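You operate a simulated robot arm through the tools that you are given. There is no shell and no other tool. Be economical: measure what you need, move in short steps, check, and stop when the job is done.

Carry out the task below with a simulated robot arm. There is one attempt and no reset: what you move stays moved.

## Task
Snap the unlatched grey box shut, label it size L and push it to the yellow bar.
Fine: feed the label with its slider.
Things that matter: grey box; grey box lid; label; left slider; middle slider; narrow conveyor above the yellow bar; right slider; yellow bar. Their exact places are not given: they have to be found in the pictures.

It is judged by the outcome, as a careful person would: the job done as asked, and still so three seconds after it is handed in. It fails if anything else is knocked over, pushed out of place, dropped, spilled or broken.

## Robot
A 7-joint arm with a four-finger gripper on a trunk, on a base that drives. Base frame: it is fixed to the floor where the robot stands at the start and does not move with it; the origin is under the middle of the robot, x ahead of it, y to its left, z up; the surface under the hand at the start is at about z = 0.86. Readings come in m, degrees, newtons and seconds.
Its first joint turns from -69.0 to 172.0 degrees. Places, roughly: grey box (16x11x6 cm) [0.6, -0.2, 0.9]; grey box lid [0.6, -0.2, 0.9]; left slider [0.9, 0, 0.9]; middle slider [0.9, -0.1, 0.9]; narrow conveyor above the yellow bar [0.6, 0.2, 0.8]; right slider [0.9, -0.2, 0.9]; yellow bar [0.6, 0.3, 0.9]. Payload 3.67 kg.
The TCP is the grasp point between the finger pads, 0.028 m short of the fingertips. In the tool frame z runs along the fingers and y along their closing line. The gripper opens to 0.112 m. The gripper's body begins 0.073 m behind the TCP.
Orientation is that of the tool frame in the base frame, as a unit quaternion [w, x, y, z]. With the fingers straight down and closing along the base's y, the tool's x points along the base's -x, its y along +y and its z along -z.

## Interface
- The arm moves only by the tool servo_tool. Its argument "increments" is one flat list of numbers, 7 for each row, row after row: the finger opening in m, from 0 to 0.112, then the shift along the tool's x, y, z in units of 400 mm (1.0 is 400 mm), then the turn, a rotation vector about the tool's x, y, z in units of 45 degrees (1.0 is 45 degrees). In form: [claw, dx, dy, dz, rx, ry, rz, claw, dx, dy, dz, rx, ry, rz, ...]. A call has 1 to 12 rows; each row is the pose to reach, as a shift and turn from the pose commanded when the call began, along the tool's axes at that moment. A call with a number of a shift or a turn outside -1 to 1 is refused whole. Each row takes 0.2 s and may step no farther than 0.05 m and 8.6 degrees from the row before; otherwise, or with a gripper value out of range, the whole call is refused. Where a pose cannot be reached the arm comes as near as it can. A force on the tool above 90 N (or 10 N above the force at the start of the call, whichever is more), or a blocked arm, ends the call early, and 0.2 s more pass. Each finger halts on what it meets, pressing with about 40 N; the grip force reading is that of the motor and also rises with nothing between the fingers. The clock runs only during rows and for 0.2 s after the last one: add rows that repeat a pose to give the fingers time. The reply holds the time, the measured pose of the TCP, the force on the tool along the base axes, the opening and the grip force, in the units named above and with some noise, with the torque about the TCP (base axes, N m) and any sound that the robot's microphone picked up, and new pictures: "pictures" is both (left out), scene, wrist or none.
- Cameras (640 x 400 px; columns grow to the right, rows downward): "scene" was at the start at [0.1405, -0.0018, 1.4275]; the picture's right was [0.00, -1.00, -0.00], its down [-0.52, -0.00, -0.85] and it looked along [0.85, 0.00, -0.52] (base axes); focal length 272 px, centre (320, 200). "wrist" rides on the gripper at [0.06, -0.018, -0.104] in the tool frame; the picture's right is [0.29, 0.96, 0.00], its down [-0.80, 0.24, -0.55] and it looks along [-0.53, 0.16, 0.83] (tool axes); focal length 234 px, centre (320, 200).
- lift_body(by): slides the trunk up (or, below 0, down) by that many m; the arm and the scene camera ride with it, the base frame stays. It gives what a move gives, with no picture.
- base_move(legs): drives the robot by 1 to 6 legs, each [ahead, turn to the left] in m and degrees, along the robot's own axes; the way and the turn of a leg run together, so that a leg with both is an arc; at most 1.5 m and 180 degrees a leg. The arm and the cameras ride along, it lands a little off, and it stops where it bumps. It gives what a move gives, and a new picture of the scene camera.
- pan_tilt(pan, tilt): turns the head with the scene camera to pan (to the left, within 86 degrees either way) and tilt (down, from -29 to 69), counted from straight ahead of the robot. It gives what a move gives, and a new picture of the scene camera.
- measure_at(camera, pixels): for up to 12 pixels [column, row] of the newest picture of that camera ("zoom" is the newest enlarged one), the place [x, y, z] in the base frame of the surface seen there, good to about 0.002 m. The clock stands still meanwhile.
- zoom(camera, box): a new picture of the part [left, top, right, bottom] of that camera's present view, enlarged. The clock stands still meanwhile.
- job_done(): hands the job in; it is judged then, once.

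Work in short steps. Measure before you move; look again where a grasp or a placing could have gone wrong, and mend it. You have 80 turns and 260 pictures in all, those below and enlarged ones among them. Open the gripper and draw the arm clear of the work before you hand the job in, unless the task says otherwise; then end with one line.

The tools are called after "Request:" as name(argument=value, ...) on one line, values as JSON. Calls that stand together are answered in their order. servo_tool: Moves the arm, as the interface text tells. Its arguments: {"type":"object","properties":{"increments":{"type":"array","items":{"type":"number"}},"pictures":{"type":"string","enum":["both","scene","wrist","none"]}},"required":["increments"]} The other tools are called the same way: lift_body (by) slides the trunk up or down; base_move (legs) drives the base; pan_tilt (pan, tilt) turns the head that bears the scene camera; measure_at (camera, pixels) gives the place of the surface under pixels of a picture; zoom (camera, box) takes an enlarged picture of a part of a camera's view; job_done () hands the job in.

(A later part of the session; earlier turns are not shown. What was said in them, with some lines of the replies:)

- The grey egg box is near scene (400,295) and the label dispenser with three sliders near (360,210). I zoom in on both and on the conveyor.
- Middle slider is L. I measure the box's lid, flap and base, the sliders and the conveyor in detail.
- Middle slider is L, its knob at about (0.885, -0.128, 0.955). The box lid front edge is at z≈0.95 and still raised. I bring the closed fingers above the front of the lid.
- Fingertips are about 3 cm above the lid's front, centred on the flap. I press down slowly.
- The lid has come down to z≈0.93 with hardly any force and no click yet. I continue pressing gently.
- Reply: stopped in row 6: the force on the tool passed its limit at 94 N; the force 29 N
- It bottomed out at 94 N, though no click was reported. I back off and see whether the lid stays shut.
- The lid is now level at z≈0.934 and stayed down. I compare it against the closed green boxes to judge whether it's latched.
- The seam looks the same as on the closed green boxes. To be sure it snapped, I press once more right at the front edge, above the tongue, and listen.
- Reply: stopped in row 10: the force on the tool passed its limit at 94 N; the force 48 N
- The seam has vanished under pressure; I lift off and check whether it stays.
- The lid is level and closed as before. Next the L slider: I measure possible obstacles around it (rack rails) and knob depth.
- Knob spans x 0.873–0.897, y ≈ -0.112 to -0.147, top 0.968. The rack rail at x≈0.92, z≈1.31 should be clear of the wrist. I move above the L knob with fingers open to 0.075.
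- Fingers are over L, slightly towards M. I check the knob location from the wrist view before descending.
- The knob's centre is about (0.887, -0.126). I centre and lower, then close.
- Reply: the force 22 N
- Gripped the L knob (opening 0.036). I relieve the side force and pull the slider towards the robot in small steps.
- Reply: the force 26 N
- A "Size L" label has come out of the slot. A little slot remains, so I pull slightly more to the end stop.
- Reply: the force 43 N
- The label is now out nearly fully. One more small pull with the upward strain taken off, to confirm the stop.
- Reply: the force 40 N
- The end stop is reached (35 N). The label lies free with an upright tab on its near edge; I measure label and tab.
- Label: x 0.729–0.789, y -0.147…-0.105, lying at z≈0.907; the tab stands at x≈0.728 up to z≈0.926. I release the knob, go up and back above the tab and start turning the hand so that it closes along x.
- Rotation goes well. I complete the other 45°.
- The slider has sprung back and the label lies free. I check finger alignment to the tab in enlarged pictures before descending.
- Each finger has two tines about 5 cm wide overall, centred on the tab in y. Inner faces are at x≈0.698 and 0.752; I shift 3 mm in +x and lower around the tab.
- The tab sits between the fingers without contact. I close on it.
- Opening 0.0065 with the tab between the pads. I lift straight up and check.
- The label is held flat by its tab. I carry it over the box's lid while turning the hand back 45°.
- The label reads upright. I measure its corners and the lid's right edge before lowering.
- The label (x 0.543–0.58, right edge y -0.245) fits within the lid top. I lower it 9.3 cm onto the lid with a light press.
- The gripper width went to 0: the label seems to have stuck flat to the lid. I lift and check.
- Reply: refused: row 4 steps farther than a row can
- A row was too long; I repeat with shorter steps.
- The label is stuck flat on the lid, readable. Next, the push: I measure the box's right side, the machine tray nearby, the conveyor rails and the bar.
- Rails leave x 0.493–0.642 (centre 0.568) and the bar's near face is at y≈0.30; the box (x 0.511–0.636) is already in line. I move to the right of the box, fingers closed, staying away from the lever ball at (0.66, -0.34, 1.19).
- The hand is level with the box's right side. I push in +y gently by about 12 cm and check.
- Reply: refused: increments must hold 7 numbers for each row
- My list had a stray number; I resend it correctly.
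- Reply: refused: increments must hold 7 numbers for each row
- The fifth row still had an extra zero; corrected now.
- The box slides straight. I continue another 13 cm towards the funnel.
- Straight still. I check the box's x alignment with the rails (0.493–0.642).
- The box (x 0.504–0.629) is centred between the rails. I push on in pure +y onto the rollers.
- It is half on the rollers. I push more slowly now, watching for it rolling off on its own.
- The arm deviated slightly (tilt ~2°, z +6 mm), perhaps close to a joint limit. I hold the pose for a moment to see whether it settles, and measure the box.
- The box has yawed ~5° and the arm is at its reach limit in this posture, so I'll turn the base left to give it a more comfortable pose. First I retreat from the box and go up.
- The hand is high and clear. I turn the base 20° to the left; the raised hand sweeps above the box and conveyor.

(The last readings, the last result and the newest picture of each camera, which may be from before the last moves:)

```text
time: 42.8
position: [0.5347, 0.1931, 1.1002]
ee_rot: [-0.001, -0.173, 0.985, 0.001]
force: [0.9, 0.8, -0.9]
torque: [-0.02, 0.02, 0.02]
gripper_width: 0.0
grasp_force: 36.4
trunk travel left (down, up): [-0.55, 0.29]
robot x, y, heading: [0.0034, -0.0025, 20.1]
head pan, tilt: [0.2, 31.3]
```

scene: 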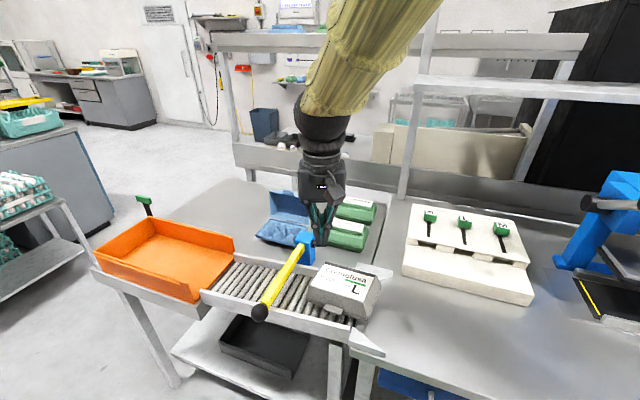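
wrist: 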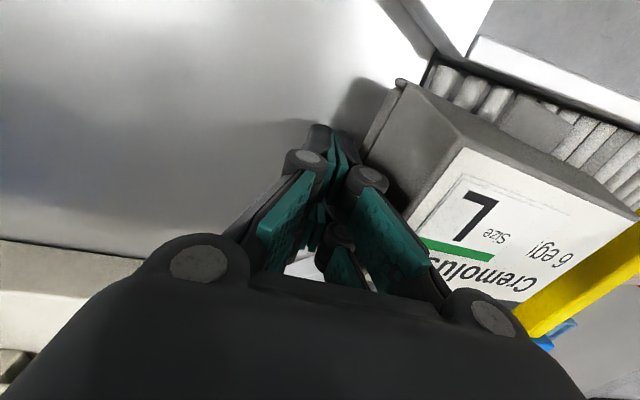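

Turn done without bumps. I square the hand again (+20° about its axis), move to the right of the box at x≈0.59 (behind its centre, to undo the yaw) and descend.

Request:
servo_tool(increments=[0, 0.004, -0.117, 0, 0, 0, 0.148, 0, 0.009, -0.234, 0, 0, 0, 0.296, 0, 0.013, -0.351, 0, 0, 0, 0.444, 0, 0.0176, -0.4675, 0, 0, 0, 0.444, 0, 0.0176, -0.4675, 0.12, 0, 0, 0.444, 0, 0.0176, -0.4675, 0.24, 0, 0, 0.444, 0, 0.0176, -0.4675, 0.36, 0, 0, 0.444, 0, 0.0176, -0.4675, 0.46, 0, 0, 0.444, 0, 0.0176, -0.4675, 0.505, 0, 0, 0.444, 0, 0.0176, -0.4675, 0.505, 0, 0, 0.444])

Request:
zoom(camera="scene", box=[240, 230, 420, 370])

```text
time: 45.0
position: [0.5953, 0.0156, 0.8983]
ee_rot: [-0.002, 0.0, 1.0, 0.001]
force: [-0.5, 0.7, -0.4]
torque: [0.0, 0.0, 0.04]
gripper_width: 0.0
grasp_force: 36.3
trunk travel left (down, up): [-0.55, 0.29]
robot x, y, heading: [0.0004, -0.0015, 20.3]
head pan, tilt: [0.2, 31.3]
```

scene: 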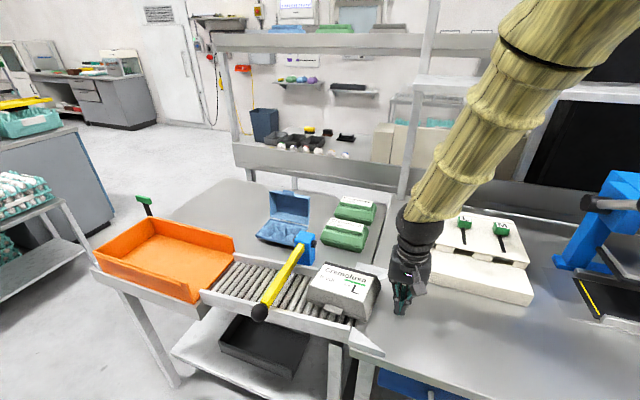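
wrist: 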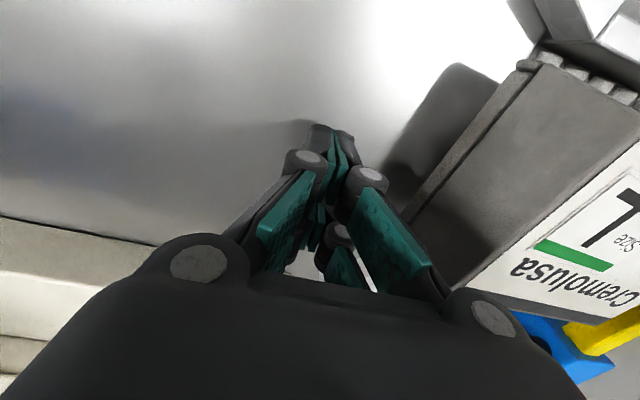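

```text
2.86 times, centred on (330, 300) of scene
```

zoom: 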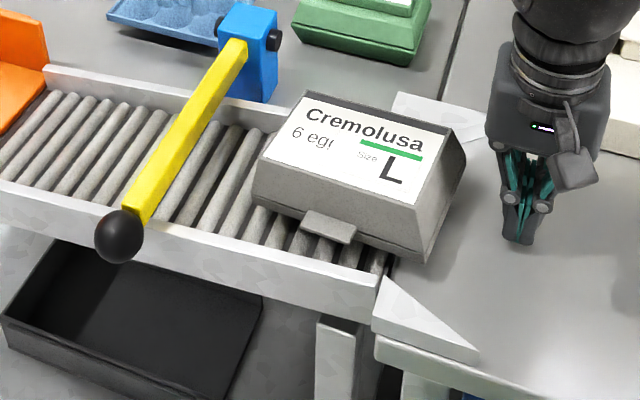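

Arm is comfortable now, exactly squared. I push in +y slowly 7.5 cm.

Request:
servo_tool(increments=[0, 0, 0.04, 0, 0, 0, 0, 0, 0, 0.075, 0, 0, 0, 0, 0, 0, 0.095, 0, 0, 0, 0, 0, 0, 0.115, 0, 0, 0, 0, 0, 0, 0.135, 0, 0, 0, 0, 0, 0, 0.155, 0, 0, 0, 0, 0, 0, 0.175, 0, 0, 0, 0, 0, 0, 0.19, 0, 0, 0, 0])

Request:
zoom(camera="scene", box=[220, 230, 400, 370])

```text
time: 46.8
position: [0.591, 0.0905, 0.8976]
ee_rot: [-0.002, -0.001, 1.0, -0.001]
force: [-0.3, -0.7, -0.4]
torque: [0.0, 0.0, 0.01]
gripper_width: 0.0003
grasp_force: 35.9
trunk travel left (down, up): [-0.55, 0.29]
robot x, y, heading: [-0.0013, 0.0031, 20.3]
head pan, tilt: [0.2, 31.3]
```

scene: 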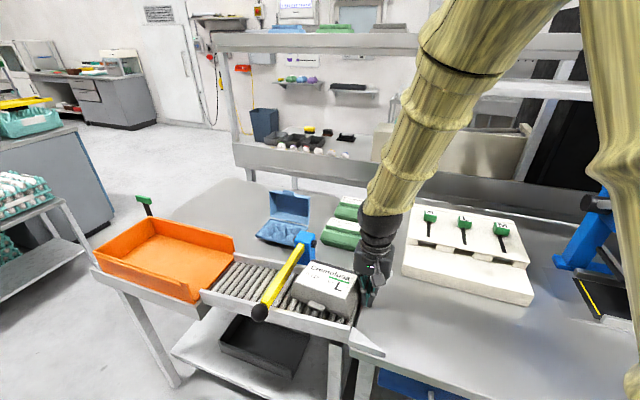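
wrist: 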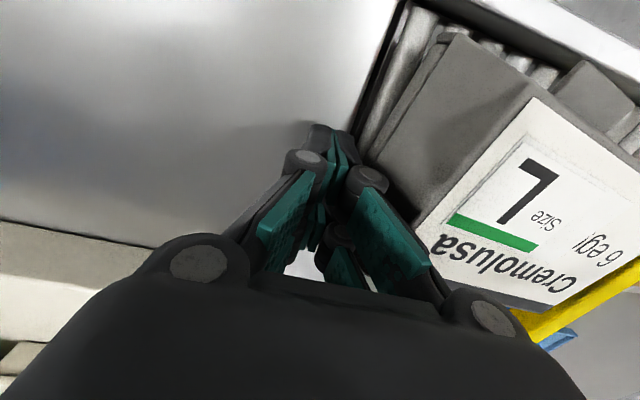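

```text
2.86 times, centred on (310, 300) of scene
```

zoom: 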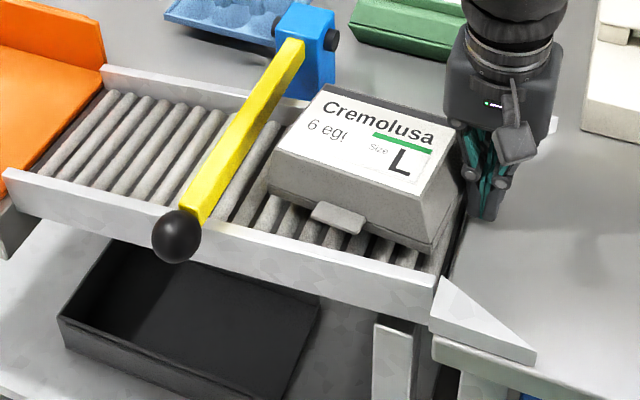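

The box is now fully on the conveyor and straighter, with a small gap to the bar. I measure that gap.

Request:
measure_at(camera="zoom", pixels=[[275, 190], [272, 150], [325, 90], [255, 130], [235, 160], [290, 85], [425, 250], [460, 170], [270, 175]])

```text
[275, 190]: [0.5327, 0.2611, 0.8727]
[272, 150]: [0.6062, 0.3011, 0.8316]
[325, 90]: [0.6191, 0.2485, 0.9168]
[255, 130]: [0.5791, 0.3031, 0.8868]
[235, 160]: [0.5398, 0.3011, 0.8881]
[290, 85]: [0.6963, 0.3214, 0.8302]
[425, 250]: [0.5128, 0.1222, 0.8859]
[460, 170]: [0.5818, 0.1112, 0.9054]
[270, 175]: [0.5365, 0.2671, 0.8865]
```

Gap to the bar's face (y≈0.29) is about 2.5 cm. I push 2 cm more in small steps.

Request:
servo_tool(increments=[0, 0, 0.012, 0, 0, 0, 0, 0, 0, 0.024, 0, 0, 0, 0, 0, 0, 0.036, 0, 0, 0, 0, 0, 0, 0.048, 0, 0, 0, 0, 0, 0, 0.048, 0, 0, 0, 0])

Request:
zoom(camera="scene", box=[220, 230, 400, 370])

Request:
measure_at(camera="zoom", pixels=[[262, 185], [310, 90], [255, 130], [235, 160], [415, 240], [258, 170], [200, 205], [300, 60]])

```text
time: 48.0
position: [0.5906, 0.1114, 0.8968]
ee_rot: [-0.002, 0.0, 1.0, 0.0]
force: [0.3, 0.0, 0.4]
torque: [0.0, -0.01, 0.04]
gripper_width: 0.0
grasp_force: 35.7
trunk travel left (down, up): [-0.55, 0.29]
robot x, y, heading: [-0.0011, -0.0019, 19.8]
head pan, tilt: [0.2, 31.3]
```

scene: 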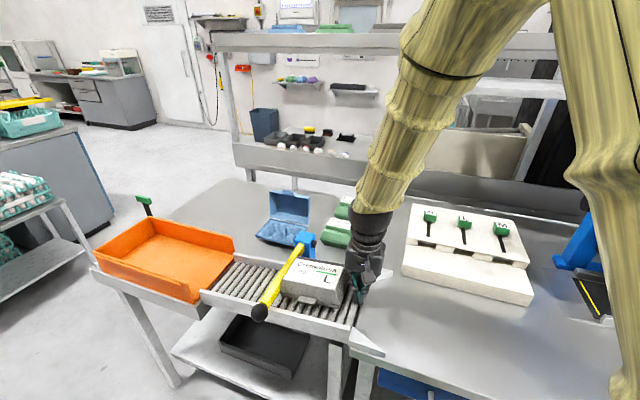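
wrist: 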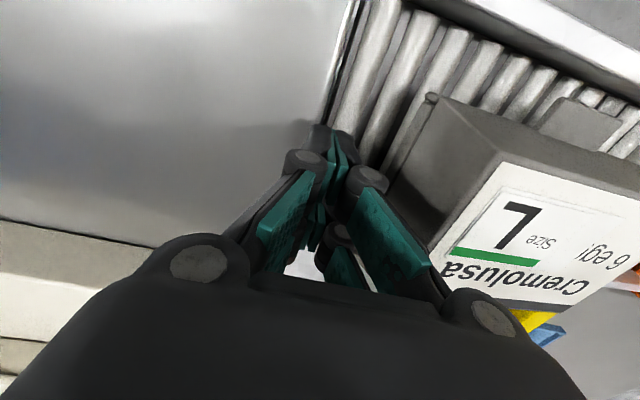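

```text
2.86 times, centred on (310, 300) of scene
```

zoom: 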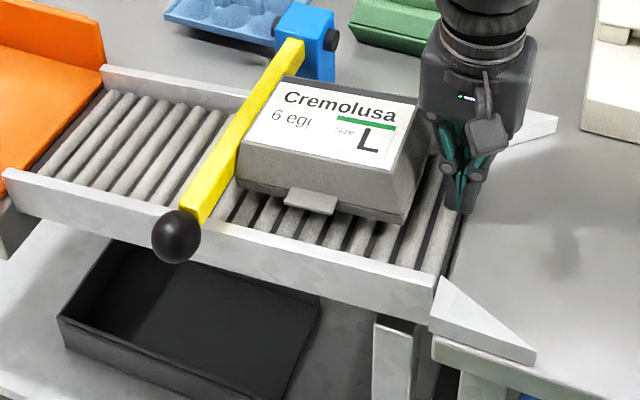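

```text
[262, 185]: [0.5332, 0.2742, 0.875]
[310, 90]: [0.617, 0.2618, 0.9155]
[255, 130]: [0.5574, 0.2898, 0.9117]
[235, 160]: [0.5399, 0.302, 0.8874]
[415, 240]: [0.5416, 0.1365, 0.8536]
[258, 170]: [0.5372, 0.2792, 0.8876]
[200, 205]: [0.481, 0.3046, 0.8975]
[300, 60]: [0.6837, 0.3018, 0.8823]
```

The box rolled away from the fingers and appears to rest against the bar. I withdraw the hand up and back, then inspect.

Request:
servo_tool(increments=[0, 0, -0.06, 0, 0, 0, 0, 0, 0, -0.12, 0, 0, 0, 0, 0, 0, -0.18, -0.08, 0, 0, 0, 0, 0, -0.24, -0.18, 0, 0, 0, 0, 0, -0.3, -0.28, 0, 0, 0, 0, 0, -0.36, -0.38, 0, 0, 0, 0, 0, -0.42, -0.48, 0, 0, 0, 0.05, 0, -0.42, -0.55, 0, 0, 0, 0.08, 0, -0.42, -0.55, 0, 0, 0], pictures="scene")

Request:
zoom(camera="scene", box=[250, 230, 370, 330])

Request:
measure_at(camera="zoom", pixels=[[200, 180], [215, 195], [190, 175], [255, 135], [345, 235], [380, 140], [260, 190], [240, 120]])

```text
time: 50.0
position: [0.5992, -0.0693, 1.0983]
ee_rot: [-0.035, 0.011, 0.998, 0.042]
force: [0.0, 0.4, 1.0]
torque: [-0.06, 0.0, 0.03]
gripper_width: 0.0797
grasp_force: 0.0
out of reach, approached as far as the arm can: row 8, 9
trunk travel left (down, up): [-0.55, 0.29]
robot x, y, heading: [-0.0002, -0.0039, 20.3]
head pan, tilt: [0.2, 31.3]
```

scene: 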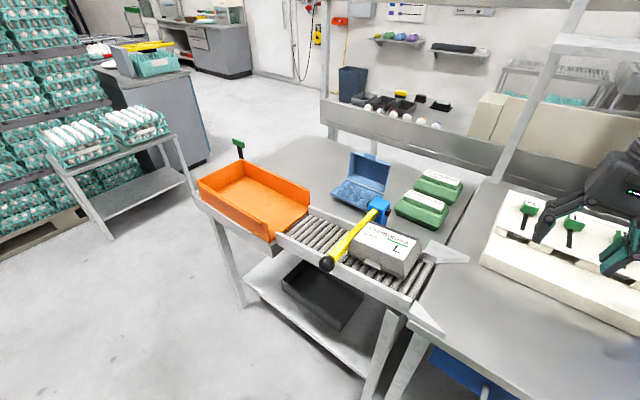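

```text
4.00 times, centred on (310, 280) of scene
```

zoom: 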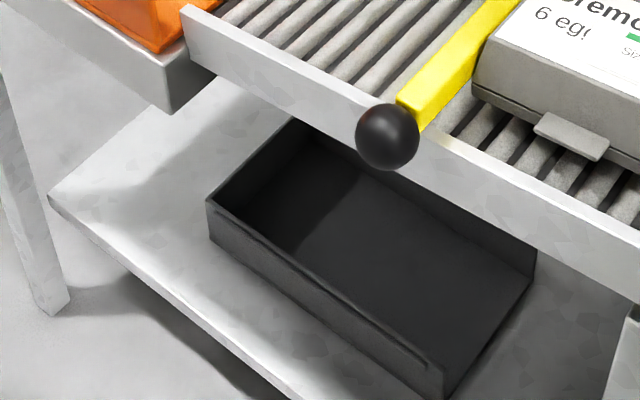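

```text
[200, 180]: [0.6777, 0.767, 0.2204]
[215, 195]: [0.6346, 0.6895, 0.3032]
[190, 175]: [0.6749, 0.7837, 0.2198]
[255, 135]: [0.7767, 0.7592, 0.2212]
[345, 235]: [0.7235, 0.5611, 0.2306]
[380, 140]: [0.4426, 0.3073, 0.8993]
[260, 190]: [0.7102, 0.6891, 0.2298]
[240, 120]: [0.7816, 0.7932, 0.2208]
```

The hand is clear. I zoom in on the box, lid and bar.

Request:
zoom(camera="scene", box=[320, 190, 450, 300])

Request:
measure_at(camera="zoom", pixels=[[165, 175], [140, 230], [170, 245], [110, 245], [215, 135], [190, 165], [300, 330], [200, 200]])

Request:
zoom(camera="scene", box=[335, 215, 425, 285])

```text
3.64 times, centred on (385, 245) of scene
```

zoom: 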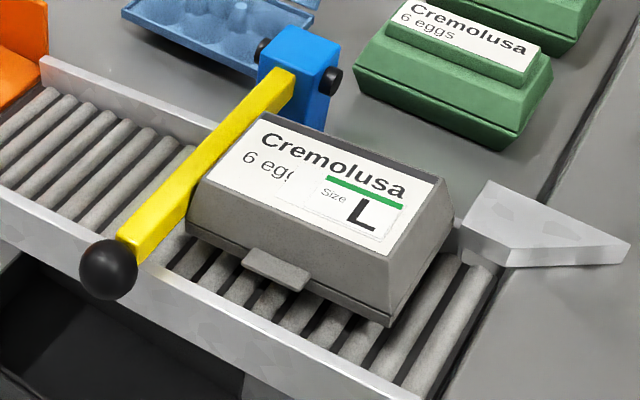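

```text
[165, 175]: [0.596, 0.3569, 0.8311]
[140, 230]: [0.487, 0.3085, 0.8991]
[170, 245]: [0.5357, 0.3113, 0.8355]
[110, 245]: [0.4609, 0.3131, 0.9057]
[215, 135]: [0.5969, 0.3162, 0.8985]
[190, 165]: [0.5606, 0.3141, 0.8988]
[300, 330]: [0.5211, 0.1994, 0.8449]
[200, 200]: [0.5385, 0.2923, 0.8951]
```

```text
5.71 times, centred on (380, 250) of scene
```

zoom: 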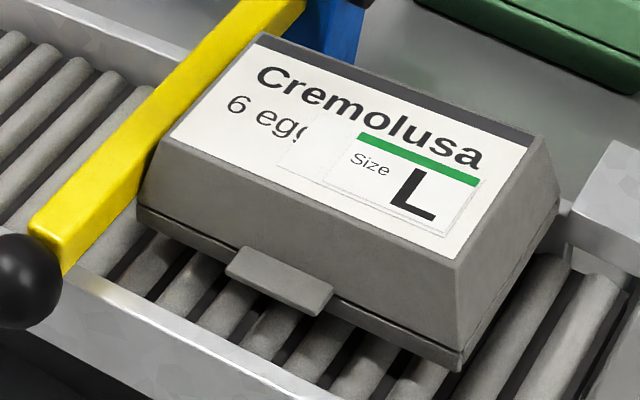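

The box rests against the yellow bar, lid shut and label L flat on top. The hand is open and clear, and nothing else was disturbed, so I hand in.

Request:
job_done()

```text
The job is handed in.
```

The grey box is shut, carries the size L label from the L slider, and rests against the yellow bar. No snap was heard, but the lid stayed level and closed after two 94 N presses and the push along the conveyor.
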